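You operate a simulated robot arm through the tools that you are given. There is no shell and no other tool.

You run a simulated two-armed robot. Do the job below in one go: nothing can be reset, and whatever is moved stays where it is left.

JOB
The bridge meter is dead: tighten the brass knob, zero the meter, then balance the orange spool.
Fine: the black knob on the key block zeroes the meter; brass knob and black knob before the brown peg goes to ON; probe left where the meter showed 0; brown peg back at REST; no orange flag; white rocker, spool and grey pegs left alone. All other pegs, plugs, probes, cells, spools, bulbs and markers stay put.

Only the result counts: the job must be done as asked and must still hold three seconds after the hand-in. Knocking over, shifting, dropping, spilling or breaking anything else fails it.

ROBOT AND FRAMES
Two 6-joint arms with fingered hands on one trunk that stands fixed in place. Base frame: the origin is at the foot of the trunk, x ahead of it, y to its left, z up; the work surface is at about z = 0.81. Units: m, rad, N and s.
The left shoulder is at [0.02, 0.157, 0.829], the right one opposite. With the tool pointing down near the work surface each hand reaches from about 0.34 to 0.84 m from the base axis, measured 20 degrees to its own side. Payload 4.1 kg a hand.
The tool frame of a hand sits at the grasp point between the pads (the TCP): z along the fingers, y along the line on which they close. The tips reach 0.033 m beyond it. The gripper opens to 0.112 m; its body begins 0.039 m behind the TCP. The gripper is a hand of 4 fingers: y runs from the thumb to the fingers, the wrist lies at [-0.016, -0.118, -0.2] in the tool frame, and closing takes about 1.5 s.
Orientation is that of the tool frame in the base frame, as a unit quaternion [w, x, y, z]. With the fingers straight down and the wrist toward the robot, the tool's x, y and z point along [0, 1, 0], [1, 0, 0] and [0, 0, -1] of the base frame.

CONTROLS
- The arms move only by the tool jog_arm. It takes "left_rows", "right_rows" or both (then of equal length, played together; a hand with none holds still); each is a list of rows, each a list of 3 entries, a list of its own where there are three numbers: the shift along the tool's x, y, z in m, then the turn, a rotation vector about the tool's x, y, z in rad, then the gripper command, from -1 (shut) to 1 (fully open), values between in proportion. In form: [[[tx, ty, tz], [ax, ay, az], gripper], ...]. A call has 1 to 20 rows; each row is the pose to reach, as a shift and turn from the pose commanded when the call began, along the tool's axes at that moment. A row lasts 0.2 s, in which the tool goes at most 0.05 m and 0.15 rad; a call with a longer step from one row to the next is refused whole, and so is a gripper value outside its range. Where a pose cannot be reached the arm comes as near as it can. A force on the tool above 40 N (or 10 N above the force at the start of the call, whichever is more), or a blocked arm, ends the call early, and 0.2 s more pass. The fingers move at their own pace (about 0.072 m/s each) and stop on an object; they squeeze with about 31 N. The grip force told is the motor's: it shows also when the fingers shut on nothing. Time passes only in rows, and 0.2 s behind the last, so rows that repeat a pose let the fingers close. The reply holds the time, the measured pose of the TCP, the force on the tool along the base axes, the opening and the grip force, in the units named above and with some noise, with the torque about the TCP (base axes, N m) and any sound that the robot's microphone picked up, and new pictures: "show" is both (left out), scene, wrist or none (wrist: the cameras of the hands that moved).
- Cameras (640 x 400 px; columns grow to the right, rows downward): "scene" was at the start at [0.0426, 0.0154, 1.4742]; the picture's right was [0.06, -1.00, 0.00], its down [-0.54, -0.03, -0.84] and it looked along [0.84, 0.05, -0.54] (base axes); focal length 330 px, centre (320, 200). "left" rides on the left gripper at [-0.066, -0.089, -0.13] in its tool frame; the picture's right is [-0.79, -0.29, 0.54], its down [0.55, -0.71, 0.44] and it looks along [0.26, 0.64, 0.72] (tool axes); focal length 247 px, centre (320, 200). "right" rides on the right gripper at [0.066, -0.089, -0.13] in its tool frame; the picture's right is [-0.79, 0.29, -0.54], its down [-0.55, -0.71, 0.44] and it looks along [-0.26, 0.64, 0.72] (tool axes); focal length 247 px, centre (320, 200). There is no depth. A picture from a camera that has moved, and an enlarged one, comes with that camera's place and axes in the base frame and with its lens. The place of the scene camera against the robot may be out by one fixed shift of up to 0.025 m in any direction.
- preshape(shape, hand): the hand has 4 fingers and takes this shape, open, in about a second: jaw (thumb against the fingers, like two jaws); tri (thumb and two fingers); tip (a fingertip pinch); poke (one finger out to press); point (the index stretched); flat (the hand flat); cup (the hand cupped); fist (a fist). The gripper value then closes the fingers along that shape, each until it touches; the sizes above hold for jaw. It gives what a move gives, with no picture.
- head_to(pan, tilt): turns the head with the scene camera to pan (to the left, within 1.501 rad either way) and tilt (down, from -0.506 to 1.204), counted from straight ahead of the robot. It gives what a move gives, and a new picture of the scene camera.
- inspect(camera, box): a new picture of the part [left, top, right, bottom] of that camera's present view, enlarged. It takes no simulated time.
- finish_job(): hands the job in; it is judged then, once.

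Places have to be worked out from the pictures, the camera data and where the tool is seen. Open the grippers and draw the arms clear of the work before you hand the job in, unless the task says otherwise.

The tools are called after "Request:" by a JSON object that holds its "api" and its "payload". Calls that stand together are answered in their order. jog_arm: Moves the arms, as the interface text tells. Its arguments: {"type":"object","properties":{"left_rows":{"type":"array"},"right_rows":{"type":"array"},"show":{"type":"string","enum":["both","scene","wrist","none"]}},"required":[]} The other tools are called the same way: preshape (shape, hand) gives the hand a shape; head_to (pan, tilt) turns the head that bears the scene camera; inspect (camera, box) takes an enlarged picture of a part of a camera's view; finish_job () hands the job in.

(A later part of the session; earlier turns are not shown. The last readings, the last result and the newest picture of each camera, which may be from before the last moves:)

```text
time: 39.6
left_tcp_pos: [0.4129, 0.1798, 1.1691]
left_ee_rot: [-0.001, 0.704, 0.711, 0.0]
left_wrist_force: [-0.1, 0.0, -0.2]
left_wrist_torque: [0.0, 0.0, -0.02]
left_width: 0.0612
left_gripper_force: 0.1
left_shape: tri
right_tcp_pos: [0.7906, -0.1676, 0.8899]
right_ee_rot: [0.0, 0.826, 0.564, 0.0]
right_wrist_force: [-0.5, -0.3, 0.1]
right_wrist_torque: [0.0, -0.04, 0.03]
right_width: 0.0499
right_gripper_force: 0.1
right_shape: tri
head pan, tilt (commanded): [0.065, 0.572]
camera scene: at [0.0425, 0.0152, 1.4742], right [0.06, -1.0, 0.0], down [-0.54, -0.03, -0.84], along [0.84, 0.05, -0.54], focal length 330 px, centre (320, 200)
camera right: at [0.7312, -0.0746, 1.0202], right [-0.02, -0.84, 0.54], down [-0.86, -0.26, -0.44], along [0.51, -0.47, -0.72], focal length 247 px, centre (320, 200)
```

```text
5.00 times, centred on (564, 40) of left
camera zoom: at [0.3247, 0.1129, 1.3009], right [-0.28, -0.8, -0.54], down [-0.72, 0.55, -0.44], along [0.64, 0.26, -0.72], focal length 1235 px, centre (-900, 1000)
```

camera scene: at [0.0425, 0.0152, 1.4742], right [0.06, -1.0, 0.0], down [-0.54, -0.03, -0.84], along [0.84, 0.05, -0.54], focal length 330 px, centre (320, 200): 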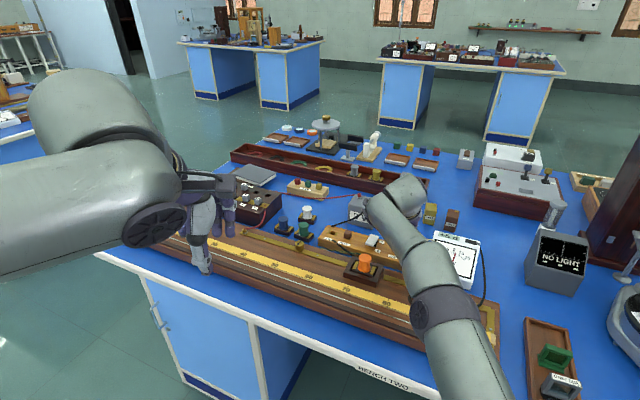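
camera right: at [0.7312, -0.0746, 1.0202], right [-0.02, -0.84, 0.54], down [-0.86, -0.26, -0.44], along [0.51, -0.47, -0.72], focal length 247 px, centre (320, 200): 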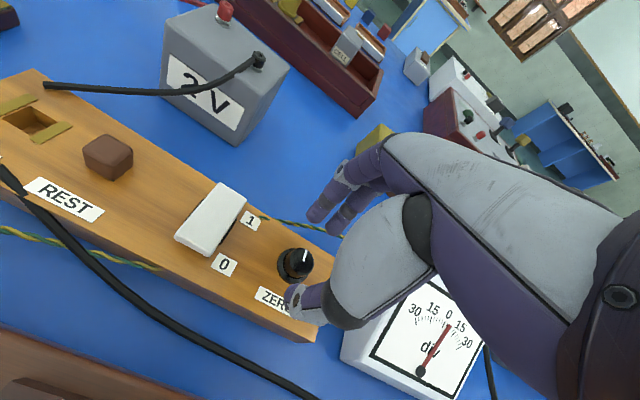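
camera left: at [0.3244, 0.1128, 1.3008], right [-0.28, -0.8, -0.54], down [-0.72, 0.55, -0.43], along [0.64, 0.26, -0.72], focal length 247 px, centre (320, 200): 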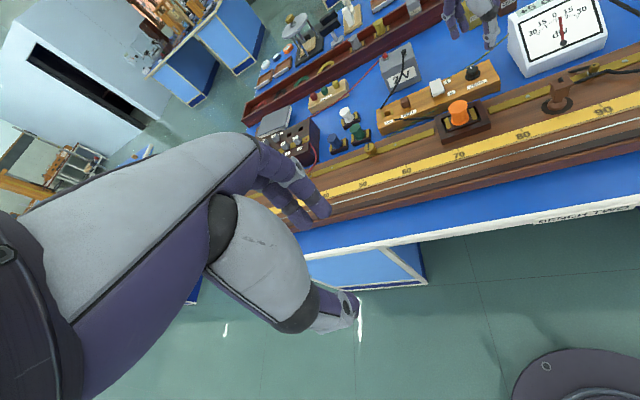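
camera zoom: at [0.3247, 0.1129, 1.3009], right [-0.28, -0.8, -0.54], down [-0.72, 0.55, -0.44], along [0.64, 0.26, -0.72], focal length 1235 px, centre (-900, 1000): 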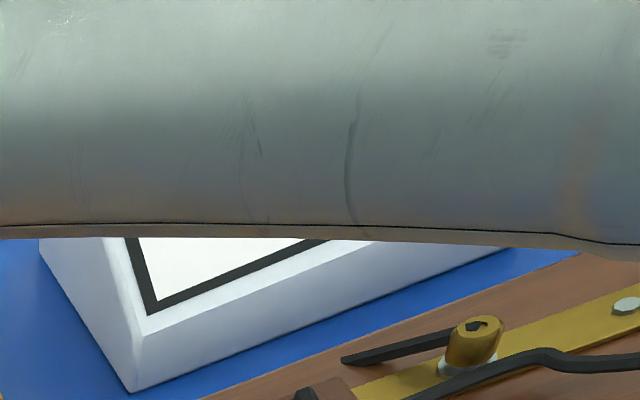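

The readout still shows +5, so the gain is only about 5 div/rad and I need roughly 0.9 rad more counter-clockwise. I'll grip here at yaw +0.37 and turn to about -0.35.

Request:
{"api": "jog_arm", "payload": {"right_rows": [[[-0.001, 0.001, 0.021], [0, 0, 0], -0.1], [[-0.001, 0.001, 0.021], [0, 0, 0], -0.6], [[-0.001, 0.001, 0.021], [0, 0, 0], -1], [[-0.001, 0.001, 0.021], [0, 0, 0], -1], [[-0.001, 0.001, 0.021], [0, 0, 0], -1], [[-0.001, 0.001, 0.021], [0, 0, -0.12], -1], [[-0.001, 0.001, 0.021], [0, 0, -0.24], -1], [[-0.001, 0.001, 0.021], [0, 0, -0.36], -1], [[-0.001, 0.001, 0.021], [0, 0, -0.48], -1], [[-0.001, 0.001, 0.021], [0, 0, -0.6], -1], [[-0.001, 0.001, 0.021], [0, 0, -0.7], -1], [[-0.001, 0.001, 0.021], [0, 0, -0.7], -1]], "show": "both"}}

Request:
{"api": "inspect", "payload": {"camera": "right", "box": [220, 200, 380, 300]}}

Request:
{"api": "inspect", "payload": {"camera": "scene", "box": [420, 222, 500, 272]}}

Request:
{"api": "inspect", "payload": {"camera": "left", "box": [500, 0, 628, 80]}}

```text
time: 42.2
left_tcp_pos: [0.4132, 0.1783, 1.1698]
left_ee_rot: [-0.001, 0.703, 0.711, 0.0]
left_wrist_force: [-0.3, 0.0, -0.3]
left_wrist_torque: [-0.01, 0.03, 0.0]
left_width: 0.0615
left_gripper_force: 0.1
left_shape: tri
right_tcp_pos: [0.783, -0.1707, 0.8686]
right_ee_rot: [0.003, 0.582, 0.813, 0.003]
right_wrist_force: [27.6, -4.3, 1.9]
right_wrist_torque: [-0.01, -1.05, -0.04]
right_width: 0.0156
right_gripper_force: 31.5
right_shape: tri
right hand out of reach, approached as far as the arm can: row 10, 11, 12
head pan, tilt (commanded): [0.065, 0.572]
camera scene: at [0.0435, 0.0152, 1.4741], right [0.06, -1.0, 0.0], down [-0.54, -0.03, -0.84], along [0.84, 0.05, -0.54], focal length 330 px, centre (320, 200)
camera right: at [0.6766, -0.1364, 0.999], right [0.52, -0.66, 0.54], down [-0.49, -0.75, -0.44], along [0.7, -0.04, -0.71], focal length 247 px, centre (320, 200)
```

scene: 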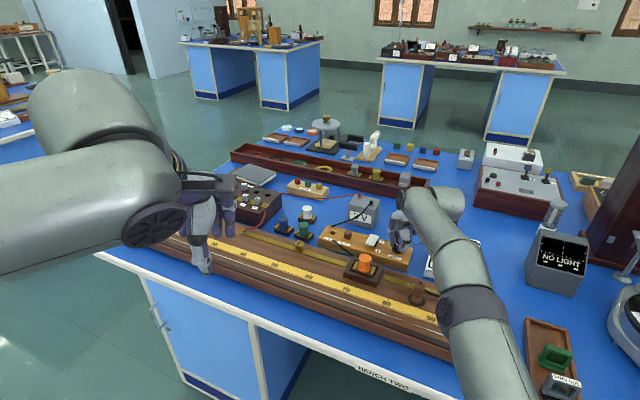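
right: 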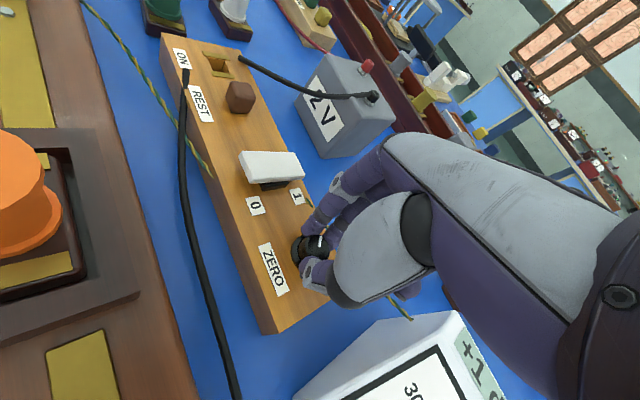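

```text
4.00 times, centred on (300, 250) of right
camera zoom: at [0.6766, -0.1364, 0.999], right [0.52, -0.66, 0.54], down [-0.49, -0.75, -0.44], along [0.7, -0.04, -0.71], focal length 988 px, centre (400, 0)
```

zoom: 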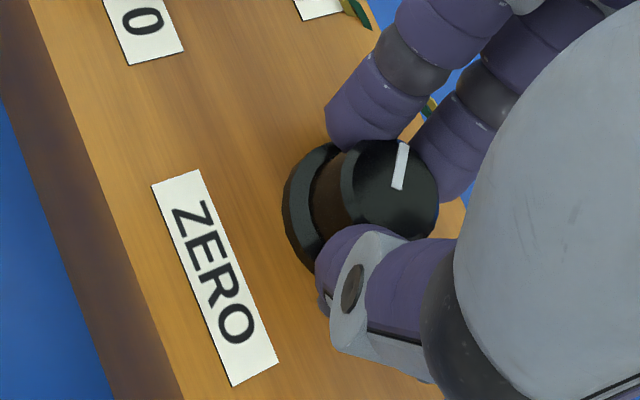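

```text
8.00 times, centred on (460, 247) of scene
camera zoom: at [0.0435, 0.0152, 1.4741], right [0.06, -1.0, 0.0], down [-0.54, -0.03, -0.84], along [0.84, 0.05, -0.54], focal length 2642 px, centre (-800, -176)
```

zoom: 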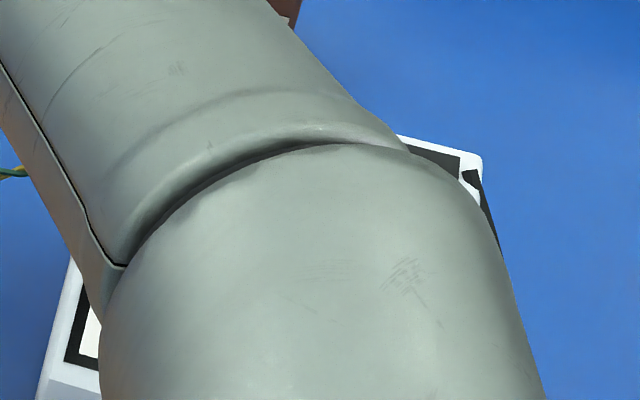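

```text
5.00 times, centred on (564, 40) of left
camera zoom: at [0.3256, 0.113, 1.3006], right [-0.28, -0.8, -0.54], down [-0.72, 0.55, -0.43], along [0.64, 0.26, -0.72], focal length 1235 px, centre (-900, 1000)
```

zoom: 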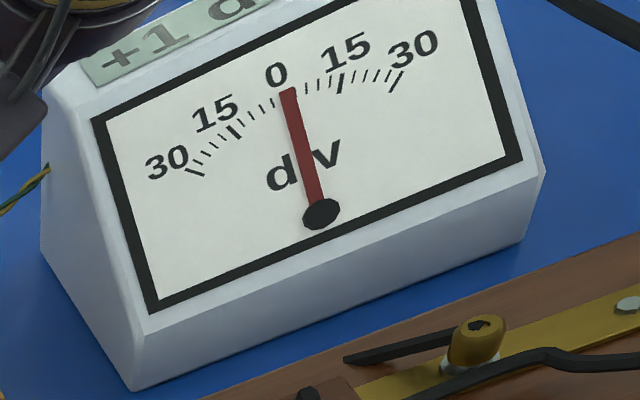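

The readout is now +1 d, but the last rows ran out of reach and the hand is pulling on the knob with about 27 N. I'll release right away by opening in place.

Request:
{"api": "jog_arm", "payload": {"right_rows": [[[0, 0, 0], [0, 0, 0.0], 0.0], [[0, 0, 0], [0, 0, 0.0], 0.0]], "show": "both"}}

Request:
{"api": "inspect", "payload": {"camera": "left", "box": [500, 0, 628, 80]}}

Request:
{"api": "inspect", "payload": {"camera": "right", "box": [220, 200, 380, 300]}}

```text
time: 42.8
left_tcp_pos: [0.4127, 0.1795, 1.1687]
left_ee_rot: [0.0, 0.703, 0.711, 0.0]
left_wrist_force: [0.1, -0.9, 0.1]
left_wrist_torque: [0.03, -0.01, 0.02]
left_width: 0.0615
left_gripper_force: 0.1
left_shape: tri
right_tcp_pos: [0.7813, -0.1681, 0.8655]
right_ee_rot: [-0.002, 0.581, 0.814, -0.001]
right_wrist_force: [-0.1, -0.2, -0.2]
right_wrist_torque: [-0.02, 0.04, 0.01]
right_width: 0.0556
right_gripper_force: 0.0
right_shape: tri
head pan, tilt (commanded): [0.065, 0.572]
camera scene: at [0.0426, 0.0154, 1.4742], right [0.06, -1.0, 0.0], down [-0.54, -0.03, -0.84], along [0.84, 0.05, -0.54], focal length 330 px, centre (320, 200)
camera right: at [0.6751, -0.1346, 0.9968], right [0.53, -0.66, 0.54], down [-0.49, -0.75, -0.43], along [0.69, -0.03, -0.72], focal length 247 px, centre (320, 200)
```

scene: 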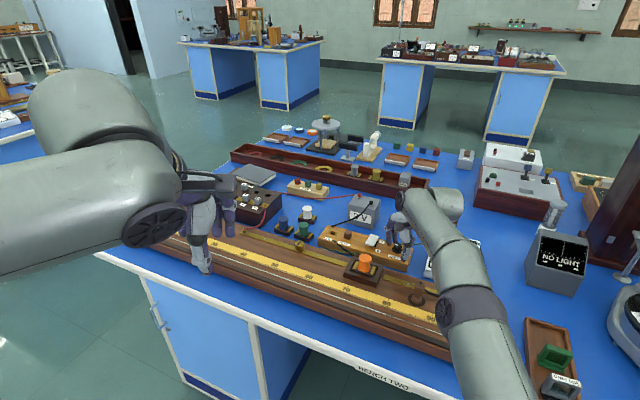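
right: 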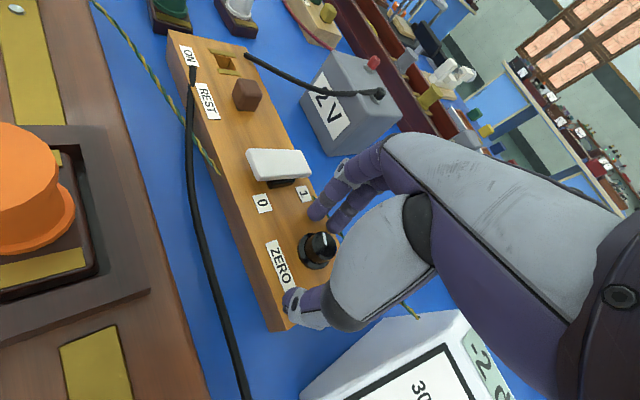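

```text
5.00 times, centred on (564, 40) of left
camera zoom: at [0.3248, 0.1131, 1.3008], right [-0.28, -0.8, -0.54], down [-0.72, 0.55, -0.44], along [0.64, 0.26, -0.72], focal length 1235 px, centre (-900, 1000)
```

zoom: 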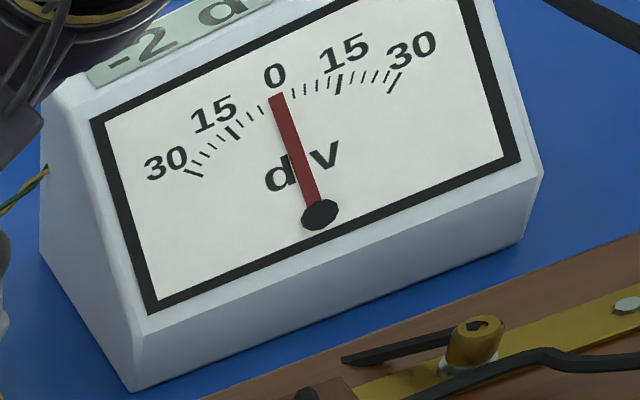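

```text
4.00 times, centred on (300, 250) of right
camera zoom: at [0.6751, -0.1346, 0.9968], right [0.53, -0.66, 0.54], down [-0.49, -0.75, -0.43], along [0.69, -0.03, -0.72], focal length 988 px, centre (400, 0)
```

zoom: 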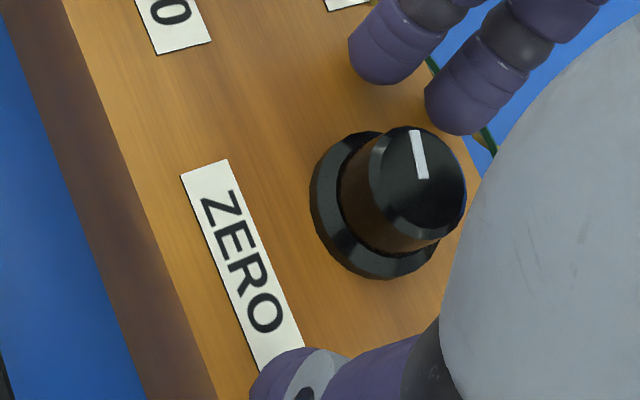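

Releasing let the fingers drag the knob to -2 d, and the knob mark shows a gain of about 5.3 div/rad. I need about 0.38 rad clockwise, so I'll turn the open hand to yaw about -0.15, re-centre on (0.7915, -0.169) and check.

Request:
{"api": "jog_arm", "payload": {"right_rows": [[[0, 0, -0.02], [0, 0, 0.0], 0.0], [[0, 0, -0.024], [0, 0, 0.1], 0.0], [[-0.002, 0.005, -0.024], [0, 0, 0.2], 0.0], [[-0.0042, 0.0093, -0.024], [0, 0, 0.2], 0.0], [[-0.0042, 0.0093, -0.0035], [0, 0, 0.2], 0.0]], "show": "wrist"}}

Request:
{"api": "inspect", "payload": {"camera": "left", "box": [500, 0, 628, 80]}}

Request:
{"api": "inspect", "payload": {"camera": "right", "box": [220, 200, 380, 300]}}

```text
time: 44.0
left_tcp_pos: [0.4119, 0.1801, 1.1698]
left_ee_rot: [0.0, 0.703, 0.711, 0.0]
left_wrist_force: [-0.5, -0.4, -0.7]
left_wrist_torque: [0.02, -0.04, -0.02]
left_width: 0.0613
left_gripper_force: 0.0
left_shape: tri
right_tcp_pos: [0.7909, -0.1698, 0.8708]
right_ee_rot: [0.001, 0.66, 0.751, 0.001]
right_wrist_force: [-0.2, -1.1, -0.1]
right_wrist_torque: [-0.02, 0.0, 0.06]
right_width: 0.0557
right_gripper_force: 0.0
right_shape: tri
right hand out of reach, approached as far as the arm can: row 1, 4
head pan, tilt (commanded): [0.065, 0.572]
camera right: at [0.6946, -0.1161, 1.0021], right [0.39, -0.75, 0.54], down [-0.63, -0.64, -0.44], along [0.67, -0.17, -0.72], focal length 247 px, centre (320, 200)
```

right: 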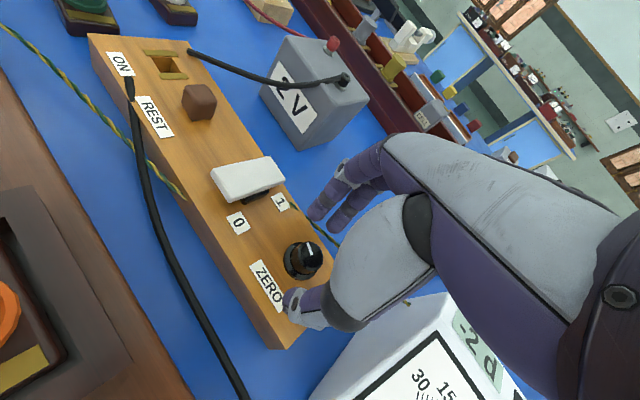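

```text
5.00 times, centred on (564, 40) of left
camera zoom: at [0.3247, 0.1131, 1.3008], right [-0.28, -0.8, -0.54], down [-0.72, 0.55, -0.44], along [0.64, 0.26, -0.72], focal length 1235 px, centre (-900, 1000)
```

zoom: 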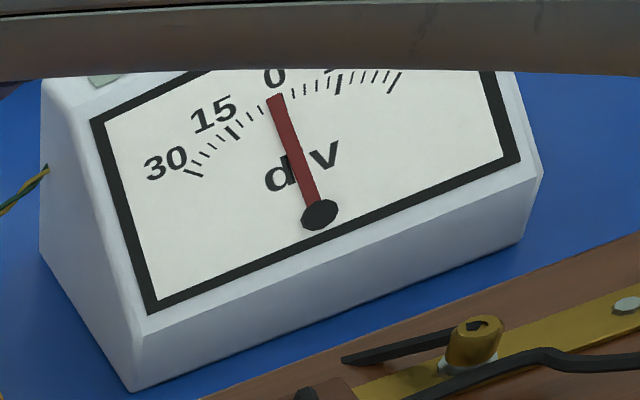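

```text
4.00 times, centred on (300, 250) of right
camera zoom: at [0.6946, -0.1161, 1.0021], right [0.39, -0.75, 0.54], down [-0.63, -0.64, -0.44], along [0.67, -0.17, -0.72], focal length 988 px, centre (400, 0)
```

zoom: 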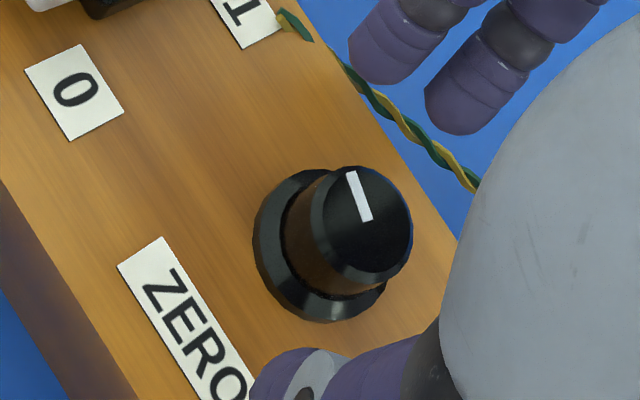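

Centred at yaw -0.13. I'll grip and turn clockwise 0.36 rad, then read the dial.

Request:
{"api": "jog_arm", "payload": {"right_rows": [[[0, 0, 0], [0, 0, 0], -0.6], [[0, 0, 0], [0, 0, 0], -1], [[0, 0, 0], [0, 0, 0], -1], [[0, 0, 0], [0, 0, 0], -1], [[0, 0, 0], [0, 0, 0.12], -1], [[0, 0, 0], [0, 0, 0.24], -1], [[0, 0, 0], [0, 0, 0.36], -1], [[0, 0, 0], [0, 0, 0.36], -1]], "show": "both"}}

Request:
{"api": "inspect", "payload": {"camera": "scene", "box": [420, 222, 500, 272]}}

Request:
{"api": "inspect", "payload": {"camera": "right", "box": [400, 280, 560, 380]}}

```text
time: 45.8
left_tcp_pos: [0.4129, 0.1804, 1.17]
left_ee_rot: [0.0, 0.704, 0.71, 0.0]
left_wrist_force: [0.8, 0.3, -0.1]
left_wrist_torque: [0.0, 0.04, -0.01]
left_width: 0.0615
left_gripper_force: 0.1
left_shape: tri
right_tcp_pos: [0.7912, -0.1702, 0.8716]
right_ee_rot: [0.0, 0.784, 0.621, -0.001]
right_wrist_force: [-0.7, -4.7, 0.4]
right_wrist_torque: [-0.19, 0.01, 0.02]
right_width: 0.0157
right_gripper_force: 31.1
right_shape: tri
head pan, tilt (commanded): [0.065, 0.572]
camera scene: at [0.0425, 0.0152, 1.4742], right [0.06, -1.0, 0.0], down [-0.54, -0.03, -0.84], along [0.84, 0.05, -0.54], focal length 330 px, centre (320, 200)
camera right: at [0.7198, -0.0857, 1.0013], right [0.1, -0.84, 0.54], down [-0.82, -0.38, -0.44], along [0.57, -0.4, -0.72], focal length 247 px, centre (320, 200)
```

scene: 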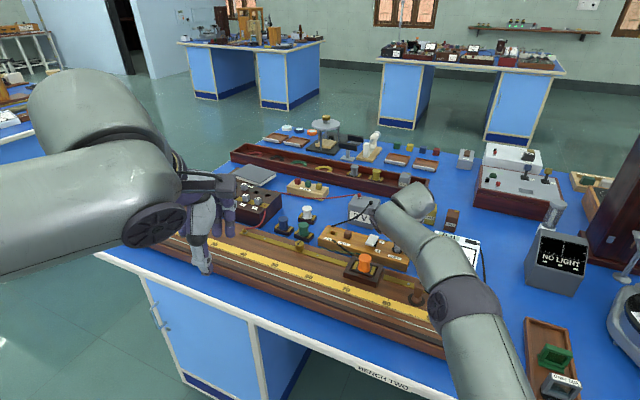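
right: 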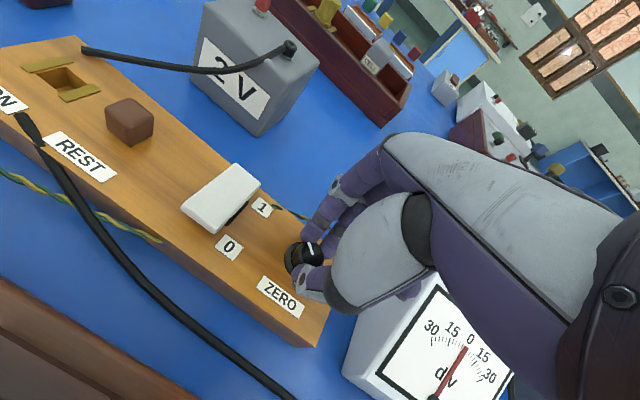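

```text
8.00 times, centred on (460, 247) of scene
camera zoom: at [0.0425, 0.0152, 1.4742], right [0.06, -1.0, 0.0], down [-0.54, -0.03, -0.84], along [0.84, 0.05, -0.54], focal length 2642 px, centre (-800, -176)
```

zoom: 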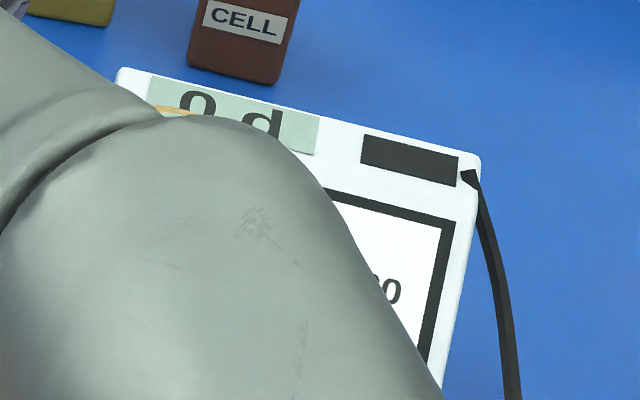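

```text
4.00 times, centred on (480, 330) of right
camera zoom: at [0.7198, -0.0857, 1.0013], right [0.1, -0.84, 0.54], down [-0.82, -0.38, -0.44], along [0.57, -0.4, -0.72], focal length 988 px, centre (-320, -320)
```

zoom: 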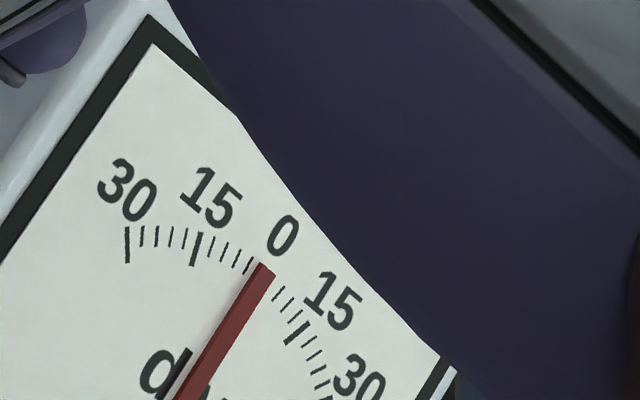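

The readout shows 0 d. I'll release gently in small increments and check that it stays at 0.

Request:
{"api": "jog_arm", "payload": {"right_rows": [[[0, 0, 0], [0, 0, 0.36], -0.7], [[0, 0, 0], [0, 0, 0.36], -0.4], [[0, 0, 0], [0, 0, 0.36], 0.0], [[0, 0, 0], [0, 0, 0.36], 0.0]], "show": "none"}}

Request:
{"api": "inspect", "payload": {"camera": "scene", "box": [420, 222, 500, 272]}}

Request:
{"api": "inspect", "payload": {"camera": "right", "box": [400, 280, 560, 380]}}

```text
refused: row 1 steps farther than a row can; nothing moved
```

```text
8.00 times, centred on (460, 247) of scene
camera zoom: at [0.0425, 0.0152, 1.4742], right [0.06, -1.0, 0.0], down [-0.54, -0.03, -0.84], along [0.84, 0.05, -0.54], focal length 2642 px, centre (-800, -176)
```

zoom: 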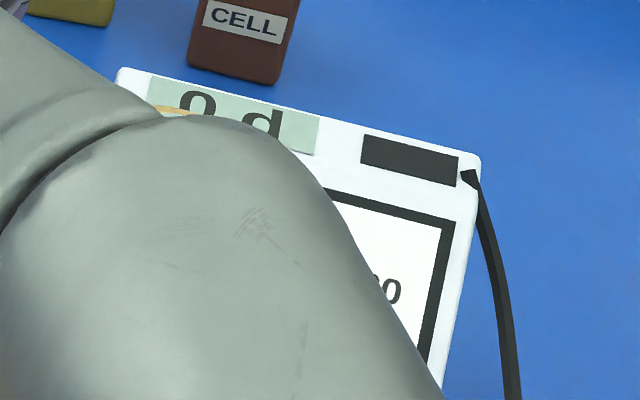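

```text
4.00 times, centred on (480, 330) of right
camera zoom: at [0.7198, -0.0857, 1.0013], right [0.1, -0.84, 0.54], down [-0.82, -0.38, -0.44], along [0.57, -0.4, -0.72], focal length 988 px, centre (-320, -320)
```

zoom: 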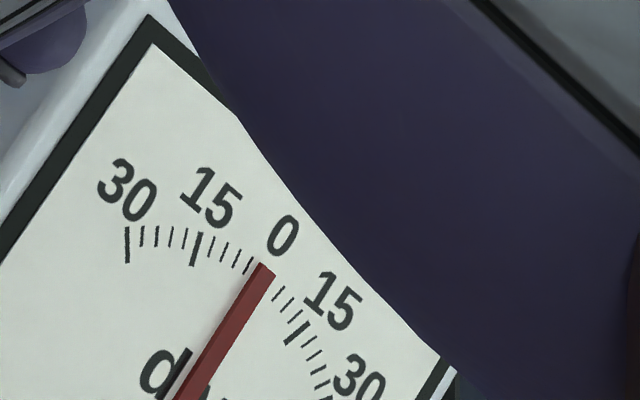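

My mistake: rows are relative to the present pose, so I should hold zero turn. I'll release with no motion.

Request:
{"api": "jog_arm", "payload": {"right_rows": [[[0, 0, 0], [0, 0, 0], -0.75], [[0, 0, 0], [0, 0, 0], -0.5], [[0, 0, 0], [0, 0, 0], 0.0], [[0, 0, 0], [0, 0, 0], 0.0]], "show": "none"}}

Request:
{"api": "inspect", "payload": {"camera": "scene", "box": [420, 222, 500, 272]}}

Request:
{"api": "inspect", "payload": {"camera": "right", "box": [400, 280, 560, 380]}}

```text
time: 46.8
left_tcp_pos: [0.4132, 0.1797, 1.1689]
left_ee_rot: [0.0, 0.703, 0.711, 0.0]
left_wrist_force: [1.1, 0.5, 0.0]
left_wrist_torque: [-0.02, 0.01, -0.02]
left_width: 0.0611
left_gripper_force: 0.0
left_shape: tri
right_tcp_pos: [0.7917, -0.1705, 0.8703]
right_ee_rot: [0.0, 0.784, 0.621, 0.0]
right_wrist_force: [0.1, 0.1, 0.2]
right_wrist_torque: [-0.02, -0.01, 0.0]
right_width: 0.0557
right_gripper_force: 0.0
right_shape: tri
head pan, tilt (commanded): [0.065, 0.572]
```

```text
8.00 times, centred on (460, 247) of scene
camera zoom: at [0.0426, 0.0154, 1.4742], right [0.06, -1.0, 0.0], down [-0.54, -0.03, -0.84], along [0.84, 0.05, -0.54], focal length 2642 px, centre (-800, -176)
```

zoom: 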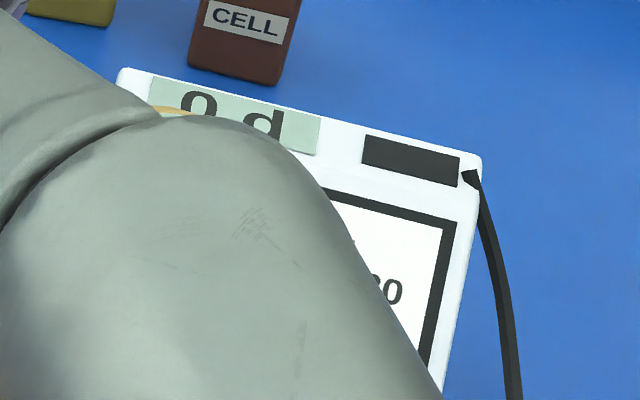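

```text
4.00 times, centred on (480, 330) of right
camera zoom: at [0.7197, -0.0849, 1.0012], right [0.1, -0.84, 0.54], down [-0.82, -0.38, -0.44], along [0.57, -0.4, -0.72], focal length 988 px, centre (-320, -320)
```

zoom: 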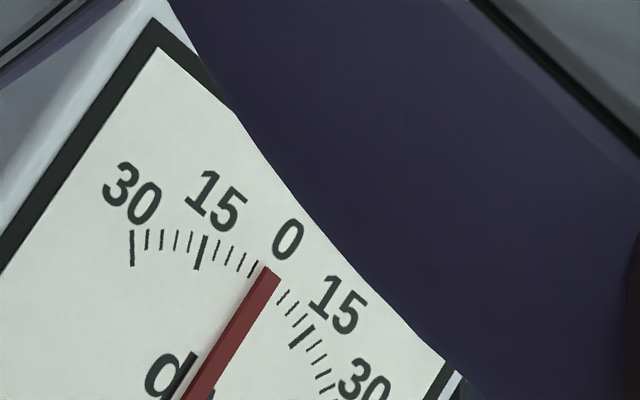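

Still 0 d after release. I'll lift the right hand clear, back away and confirm the meter.

Request:
{"api": "jog_arm", "payload": {"right_rows": [[[0, 0, -0.025], [0, 0, 0], 0.0], [[0, -0.02, -0.05], [0, 0, -0.06], 0.0], [[0, -0.05, -0.08], [0, 0, -0.12], 0.0], [[-0.01, -0.085, -0.11], [0, 0, -0.18], 0.0], [[-0.02, -0.12, -0.14], [0, 0, -0.23], 0.0], [[-0.03, -0.155, -0.17], [0, 0, -0.23], 0.0], [[-0.04, -0.19, -0.2], [0, 0, -0.23], 0.0]], "show": "both"}}

Request:
{"api": "inspect", "payload": {"camera": "scene", "box": [420, 222, 500, 272]}}

Request:
{"api": "inspect", "payload": {"camera": "right", "box": [60, 40, 300, 190]}}

```text
time: 48.4
left_tcp_pos: [0.4124, 0.18, 1.1692]
left_ee_rot: [0.0, 0.703, 0.711, 0.0]
left_wrist_force: [0.2, 0.4, 0.2]
left_wrist_torque: [-0.01, 0.05, -0.02]
left_width: 0.0614
left_gripper_force: 0.0
left_shape: tri
right_tcp_pos: [0.5974, -0.1643, 1.0713]
right_ee_rot: [0.001, 0.707, 0.707, 0.0]
right_wrist_force: [1.0, 0.2, -0.3]
right_wrist_torque: [0.0, 0.04, -0.02]
right_width: 0.0554
right_gripper_force: 0.2
right_shape: tri
head pan, tilt (commanded): [0.065, 0.572]
camera scene: at [0.0432, 0.0155, 1.4742], right [0.06, -1.0, 0.0], down [-0.54, -0.03, -0.84], along [0.84, 0.05, -0.54], focal length 330 px, centre (320, 200)
camera right: at [0.5074, -0.0996, 1.202], right [0.29, -0.79, 0.54], down [-0.71, -0.55, -0.43], along [0.64, -0.26, -0.72], focal length 247 px, centre (320, 200)
```

scene: 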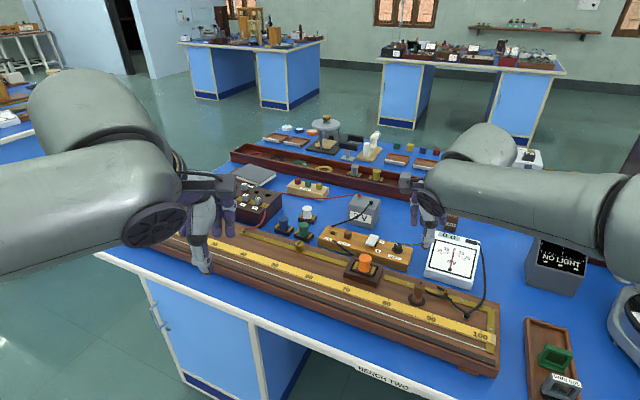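
right: 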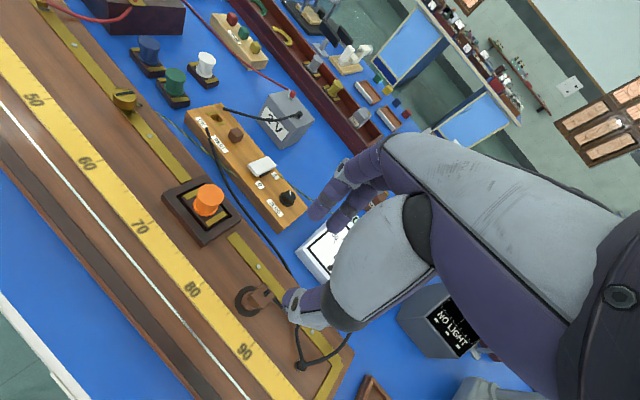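

```text
8.00 times, centred on (460, 247) of scene
camera zoom: at [0.0432, 0.0155, 1.4742], right [0.06, -1.0, 0.0], down [-0.54, -0.03, -0.84], along [0.84, 0.05, -0.54], focal length 2642 px, centre (-800, -176)
```

zoom: 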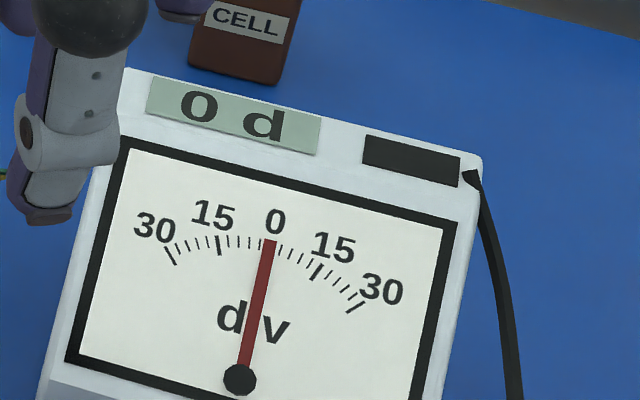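

```text
2.67 times, centred on (180, 115) of right
camera zoom: at [0.5074, -0.0996, 1.202], right [0.29, -0.79, 0.54], down [-0.71, -0.55, -0.43], along [0.64, -0.26, -0.72], focal length 659 px, centre (693, 427)
```

zoom: 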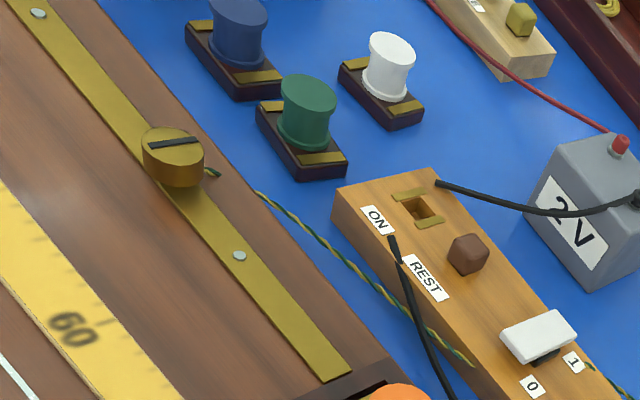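

The meter holds 0 d with the needle centred. Before moving the peg I'll look closely at the peg, the holes and the resistance box.

Request:
{"api": "inspect", "payload": {"camera": "left", "box": [250, 100, 378, 180]}}

Request:
{"api": "inspect", "payload": {"camera": "scene", "box": [215, 165, 311, 225]}}

Request:
{"api": "inspect", "payload": {"camera": "left", "box": [370, 60, 498, 140]}}

Request:
{"api": "inspect", "payload": {"camera": "right", "box": [190, 220, 350, 320]}}

```text
5.00 times, centred on (314, 140) of left
camera zoom: at [0.3254, 0.1132, 1.3006], right [-0.28, -0.8, -0.54], down [-0.72, 0.55, -0.44], along [0.64, 0.26, -0.72], focal length 1235 px, centre (350, 500)
```

zoom: 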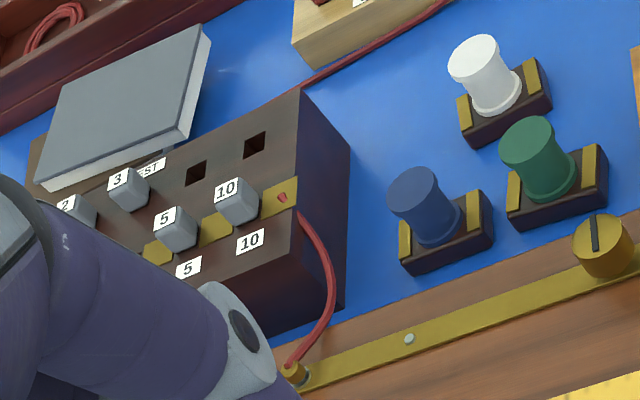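

```text
6.67 times, centred on (263, 195) of scene
camera zoom: at [0.0432, 0.0155, 1.4742], right [0.06, -1.0, 0.0], down [-0.54, -0.03, -0.84], along [0.84, 0.05, -0.54], focal length 2201 px, centre (700, 233)
```

zoom: 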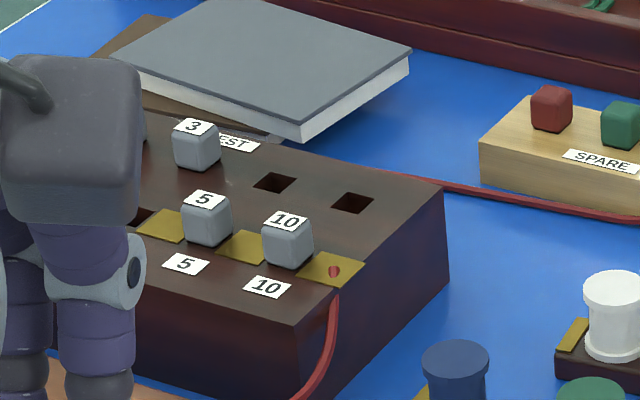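

```text
5.00 times, centred on (434, 100) of left
camera zoom: at [0.3254, 0.1132, 1.3006], right [-0.28, -0.8, -0.54], down [-0.72, 0.55, -0.44], along [0.64, 0.26, -0.72], focal length 1235 px, centre (-250, 700)
```

zoom: 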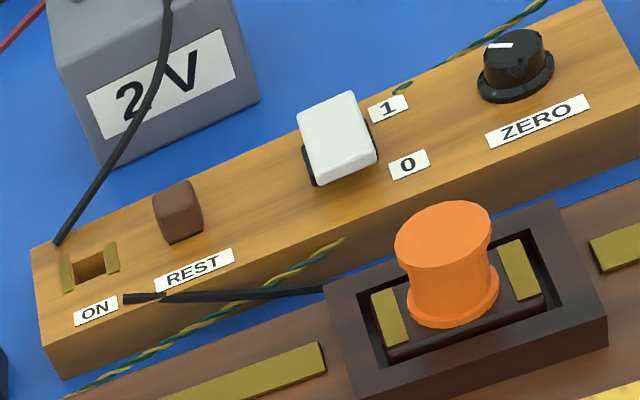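

```text
4.00 times, centred on (270, 270) of right
camera zoom: at [0.5074, -0.0996, 1.202], right [0.29, -0.79, 0.54], down [-0.71, -0.55, -0.43], along [0.64, -0.26, -0.72], focal length 988 px, centre (520, -80)
```

zoom: 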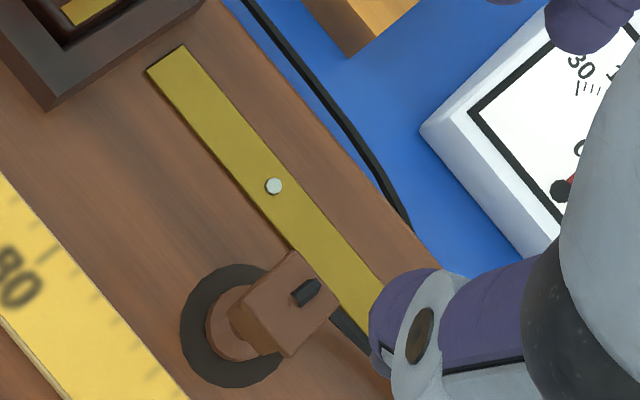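

Peg top is about (0.835, -0.027, 0.859) and the ON hole about (0.8565, 0.0185, 0.835). Both are far out, so I'll use the left hand tilted forward. First I'll look at the "tip" pinch shape.

Request:
{"api": "preshape", "payload": {"hand": "left", "shape": "tip"}}

Request:
{"api": "jog_arm", "payload": {"left_rows": [[[0, 0, 0], [0, 0, 0.1], 0.0], [[0, 0, 0], [0, 0, 0.2], -0.3], [[0, 0, 0], [0, 0, 0.3], -0.4], [[0, 0, 0], [0, 0, 0.36], -0.4]], "show": "both"}}

Request:
{"api": "inspect", "payload": {"camera": "left", "box": [180, 150, 420, 300]}}

Request:
{"api": "inspect", "payload": {"camera": "scene", "box": [120, 140, 280, 290]}}

```text
time: 49.3
left_tcp_pos: [0.4132, 0.1791, 1.1706]
left_ee_rot: [0.0, 0.704, 0.711, 0.0]
left_wrist_force: [1.0, 0.1, 0.1]
left_wrist_torque: [0.01, -0.03, 0.04]
left_width: 0.112
left_gripper_force: 0.1
left_shape: tip
right_tcp_pos: [0.5975, -0.1654, 1.0707]
right_ee_rot: [0.0, 0.707, 0.707, 0.0]
right_wrist_force: [-0.9, -0.2, -0.9]
right_wrist_torque: [-0.01, -0.01, 0.03]
right_width: 0.0557
right_gripper_force: 0.1
right_shape: tri
head pan, tilt (commanded): [0.065, 0.572]
```

```text
time: 50.3
left_tcp_pos: [0.4136, 0.1793, 1.1699]
left_ee_rot: [0.0, 0.82, 0.572, 0.0]
left_wrist_force: [-0.2, 0.1, 0.2]
left_wrist_torque: [-0.01, 0.0, 0.03]
left_width: 0.0341
left_gripper_force: 0.0
left_shape: tip
right_tcp_pos: [0.5965, -0.1649, 1.0717]
right_ee_rot: [0.001, 0.707, 0.707, 0.0]
right_wrist_force: [0.2, 0.1, 0.3]
right_wrist_torque: [0.0, -0.04, 0.03]
right_width: 0.0557
right_gripper_force: 0.0
right_shape: tri
head pan, tilt (commanded): [0.065, 0.572]
camera scene: at [0.0426, 0.0154, 1.4742], right [0.06, -1.0, 0.0], down [-0.54, -0.03, -0.84], along [0.84, 0.05, -0.54], focal length 330 px, centre (320, 200)
camera left: at [0.3067, 0.148, 1.3006], right [-0.54, -0.65, -0.54], down [-0.48, 0.76, -0.44], along [0.69, 0.02, -0.72], focal length 247 px, centre (320, 200)
```

scene: 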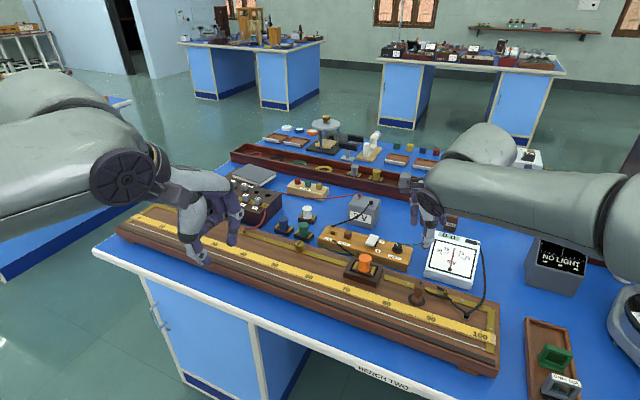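
left: 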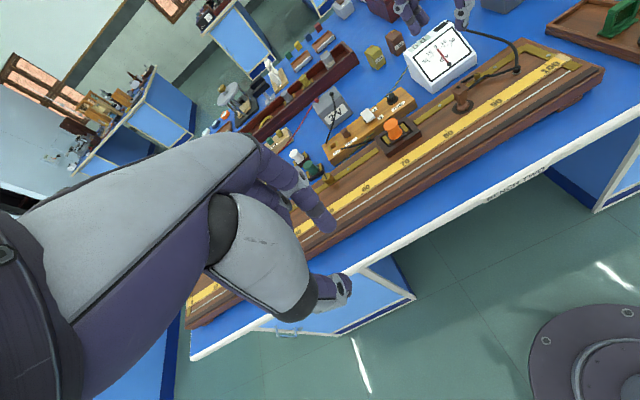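

```text
2.67 times, centred on (300, 225) of left
camera zoom: at [0.3067, 0.148, 1.3006], right [-0.54, -0.65, -0.54], down [-0.48, 0.76, -0.44], along [0.69, 0.02, -0.72], focal length 659 px, centre (373, 133)
```

zoom: 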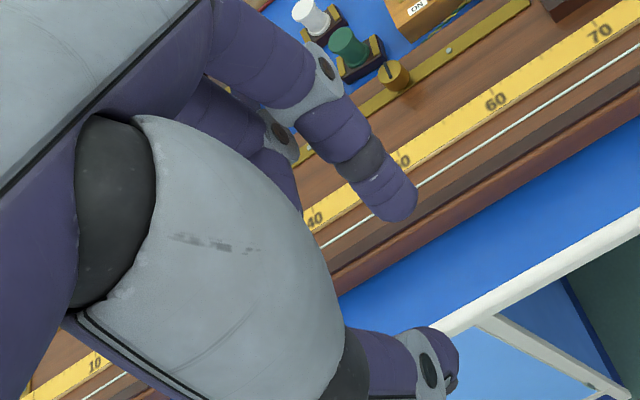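

```text
2.67 times, centred on (200, 215) of scene
camera zoom: at [0.0426, 0.0154, 1.4742], right [0.06, -1.0, 0.0], down [-0.54, -0.03, -0.84], along [0.84, 0.05, -0.54], focal length 881 px, centre (640, 160)
```

zoom: 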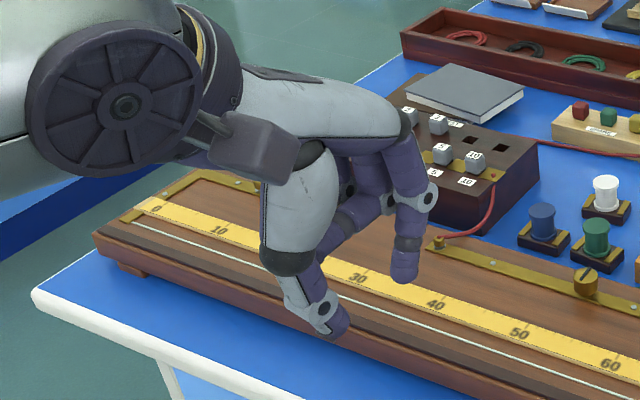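

The tip pinch is thumb against index, centred on the tool axis, which suits the small peg. I'll bring the left hand, yawed 0.35 and tilted forward 0.32 rad, to a pre-grasp point near the peg while the right arm backs off.

Request:
{"api": "jog_arm", "payload": {"left_rows": [[[-0.004, 0.036, 0.005], [0, 0, 0], -0.2], [[-0.008, 0.072, 0.015], [0, 0, 0], -0.2], [[-0.012, 0.108, 0.03], [-0.03, 0, 0], -0.2], [[-0.016, 0.144, 0.045], [-0.06, 0, 0], -0.2], [[-0.02, 0.18, 0.065], [-0.09, 0, 0], -0.2], [[-0.024, 0.214, 0.085], [-0.12, 0, 0], -0.2], [[-0.028, 0.248, 0.105], [-0.15, 0, 0], -0.2], [[-0.032, 0.282, 0.127], [-0.18, 0, 0], -0.2], [[-0.036, 0.316, 0.15], [-0.21, 0, 0], -0.2], [[-0.04, 0.35, 0.172], [-0.24, 0, 0], -0.2], [[-0.043, 0.38, 0.194], [-0.27, 0, 0], -0.2], [[-0.046, 0.405, 0.215], [-0.3, 0, 0], -0.2], [[-0.049, 0.4297, 0.2349], [-0.32, 0, 0], -0.2]], "right_rows": [[[-0.007, -0.005, -0.005], [0, 0, 0], 0.0], [[-0.014, -0.01, -0.01], [0, 0, 0], 0.0], [[-0.021, -0.015, -0.015], [0, 0, 0], 0.0], [[-0.028, -0.02, -0.02], [0, 0, 0], 0.0], [[-0.035, -0.025, -0.025], [0, 0, 0], 0.0], [[-0.042, -0.03, -0.03], [0, 0, 0], 0.0], [[-0.049, -0.035, -0.035], [0, 0, 0], 0.0], [[-0.056, -0.04, -0.04], [0, 0, 0], 0.0], [[-0.063, -0.045, -0.045], [0, 0, 0], 0.0], [[-0.07, -0.05, -0.05], [0, 0, 0], 0.0], [[-0.077, -0.055, -0.055], [0, 0, 0], 0.0], [[-0.084, -0.06, -0.06], [0, 0, 0], 0.0], [[-0.09, -0.061, -0.06], [0, 0, 0], 0.0]], "show": "both"}}

Request:
{"api": "inspect", "payload": {"camera": "left", "box": [300, 150, 460, 250]}}

```text
time: 53.1
left_tcp_pos: [0.8001, -0.0154, 0.9349]
left_ee_rot: [0.132, 0.809, 0.565, 0.092]
left_wrist_force: [0.1, 0.1, -0.3]
left_wrist_torque: [0.0, 0.02, -0.03]
left_width: 0.0443
left_gripper_force: 0.1
left_shape: tip
right_tcp_pos: [0.537, -0.2562, 1.1303]
right_ee_rot: [0.0, 0.707, 0.707, 0.0]
right_wrist_force: [-0.5, 0.6, 0.9]
right_wrist_torque: [-0.05, 0.01, -0.01]
right_width: 0.0557
right_gripper_force: 0.0
right_shape: tri
head pan, tilt (commanded): [0.065, 0.572]
camera scene: at [0.0422, 0.0157, 1.4742], right [0.06, -1.0, 0.0], down [-0.54, -0.03, -0.84], along [0.84, 0.05, -0.54], focal length 330 px, centre (320, 200)
camera right: at [0.4468, -0.1896, 1.2614], right [0.29, -0.79, 0.54], down [-0.71, -0.55, -0.44], along [0.64, -0.26, -0.72], focal length 247 px, centre (320, 200)
camera left: at [0.6593, -0.0336, 1.0317], right [-0.37, -0.71, -0.6], down [-0.31, 0.7, -0.64], along [0.88, -0.04, -0.48], focal length 247 px, centre (320, 200)
```

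scene: 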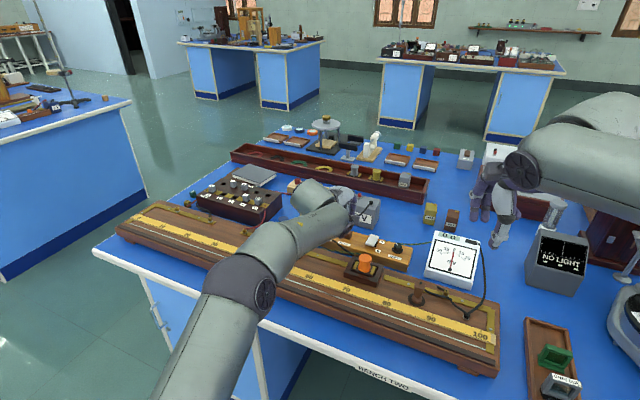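
right: 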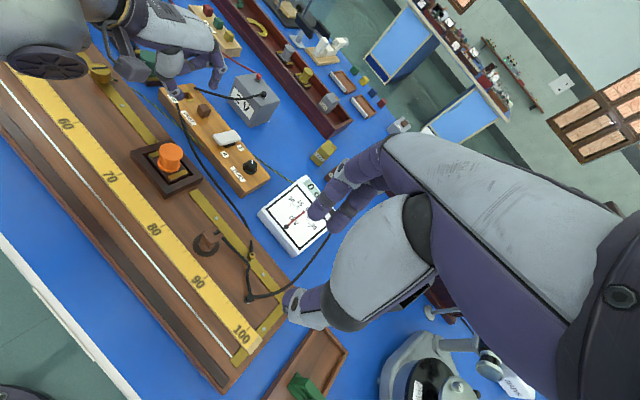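
left: 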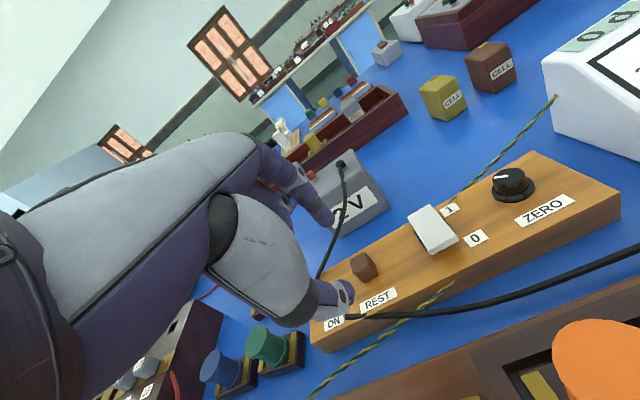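

```text
4.00 times, centred on (380, 200) of left
camera zoom: at [0.6593, -0.0336, 1.0317], right [-0.37, -0.71, -0.6], down [-0.31, 0.7, -0.64], along [0.88, -0.04, -0.48], focal length 988 px, centre (80, 200)
```

zoom: 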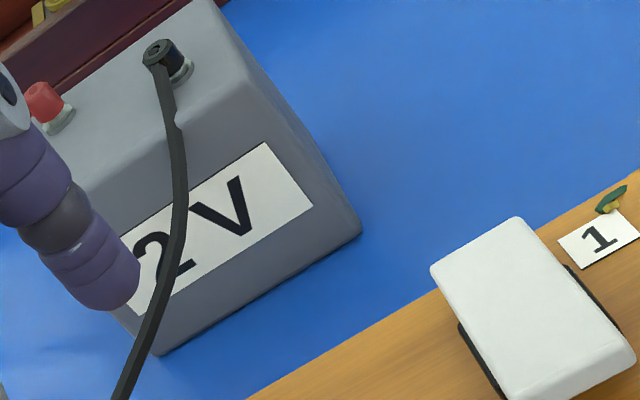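

I'll enlarge around the peg in this view to refine its place.

Request:
{"api": "inspect", "payload": {"camera": "left", "box": [290, 230, 450, 330]}}

Request:
{"api": "inspect", "payload": {"camera": "right", "box": [140, 40, 268, 120]}}

```text
4.00 times, centred on (370, 280) of left
camera zoom: at [0.6593, -0.0336, 1.0317], right [-0.37, -0.71, -0.6], down [-0.31, 0.7, -0.64], along [0.88, -0.04, -0.48], focal length 988 px, centre (120, -120)
```

zoom: 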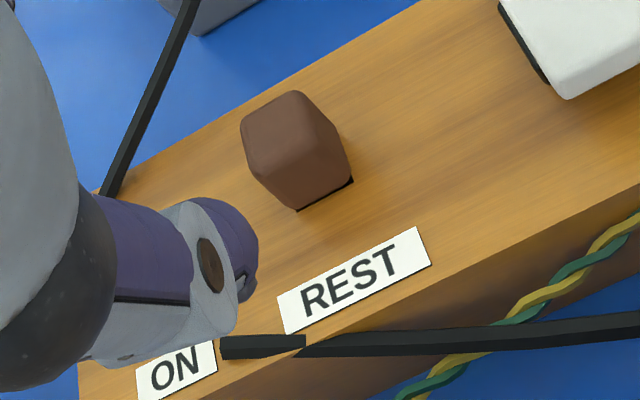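

```text
5.00 times, centred on (204, 80) of right
camera zoom: at [0.4468, -0.1896, 1.2614], right [0.29, -0.79, 0.54], down [-0.71, -0.55, -0.44], along [0.64, -0.26, -0.72], focal length 1235 px, centre (900, 800)
```

zoom: 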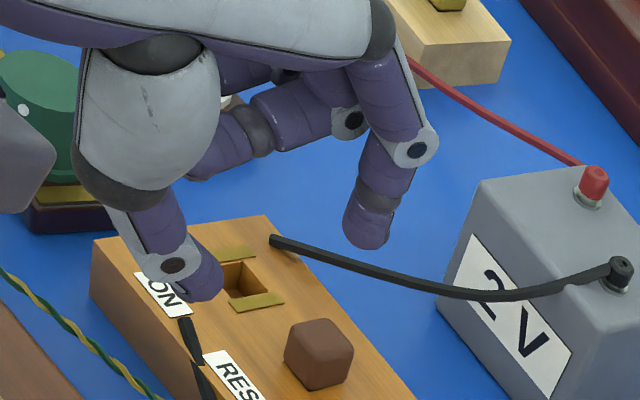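

The peg centre is confirmed near (0.8345, -0.028). I'll move above it and then straight down around it, staying open, and check from both wrist cameras.

Request:
{"api": "jog_arm", "payload": {"left_rows": [[[0, 0.01, 0.015], [0, 0, 0], -0.2], [[0, 0.0197, 0.029], [0, 0, 0], -0.2], [[0, 0.0142, 0.0456], [0, 0, 0], -0.2], [[0, 0.0087, 0.0622], [0, 0, 0], -0.2]], "show": "wrist"}}

Request:
{"api": "inspect", "payload": {"camera": "left", "box": [260, 190, 420, 290]}}

Request:
{"api": "inspect", "payload": {"camera": "right", "box": [140, 40, 268, 120]}}

```text
time: 54.1
left_tcp_pos: [0.8193, -0.0267, 0.8782]
left_ee_rot: [0.13, 0.809, 0.566, 0.091]
left_wrist_force: [-0.2, 0.2, 0.6]
left_wrist_torque: [0.01, 0.0, -0.02]
left_width: 0.0446
left_gripper_force: 0.1
left_shape: tip
left hand out of reach, approached as far as the arm can: row 2, 3, 4
right_tcp_pos: [0.5363, -0.2559, 1.1299]
right_ee_rot: [0.0, 0.707, 0.707, 0.0]
right_wrist_force: [0.0, -0.1, 0.2]
right_wrist_torque: [-0.01, -0.01, -0.01]
right_width: 0.0556
right_gripper_force: 0.0
right_shape: tri
head pan, tilt (commanded): [0.065, 0.572]
camera left: at [0.6804, -0.0444, 0.974], right [-0.37, -0.71, -0.6], down [-0.32, 0.7, -0.64], along [0.87, -0.04, -0.48], focal length 247 px, centre (320, 200)
```

left: 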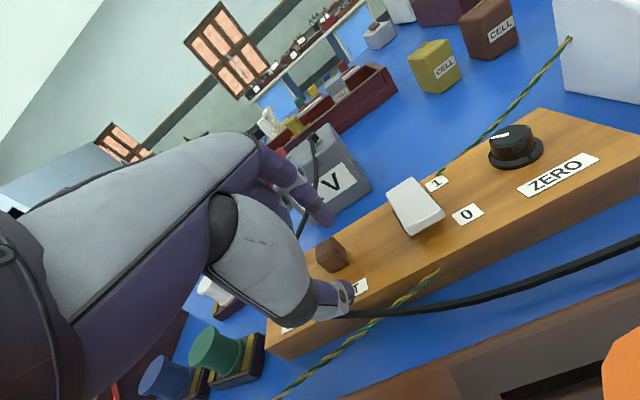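

```text
4.00 times, centred on (340, 240) of left
camera zoom: at [0.6804, -0.0444, 0.974], right [-0.37, -0.71, -0.6], down [-0.32, 0.7, -0.64], along [0.87, -0.04, -0.48], focal length 988 px, centre (240, 40)
```

zoom: 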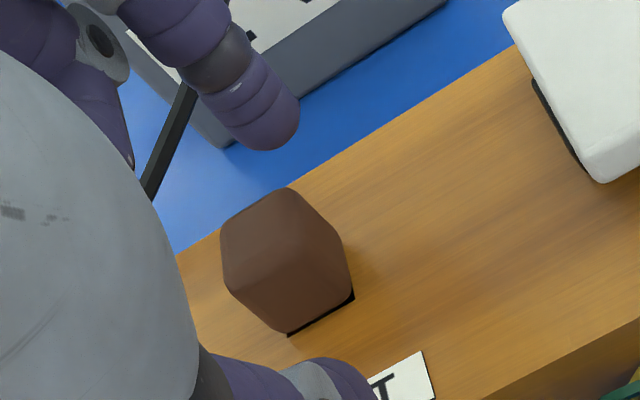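

```text
5.00 times, centred on (204, 80) of right
camera zoom: at [0.4471, -0.1896, 1.2612], right [0.29, -0.79, 0.54], down [-0.71, -0.55, -0.44], along [0.64, -0.26, -0.72], focal length 1235 px, centre (900, 800)
```

zoom: 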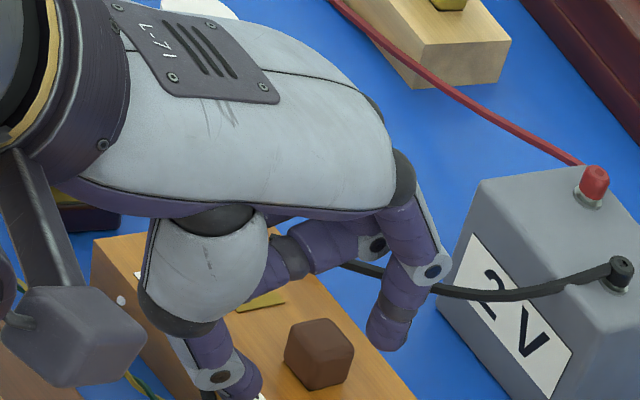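

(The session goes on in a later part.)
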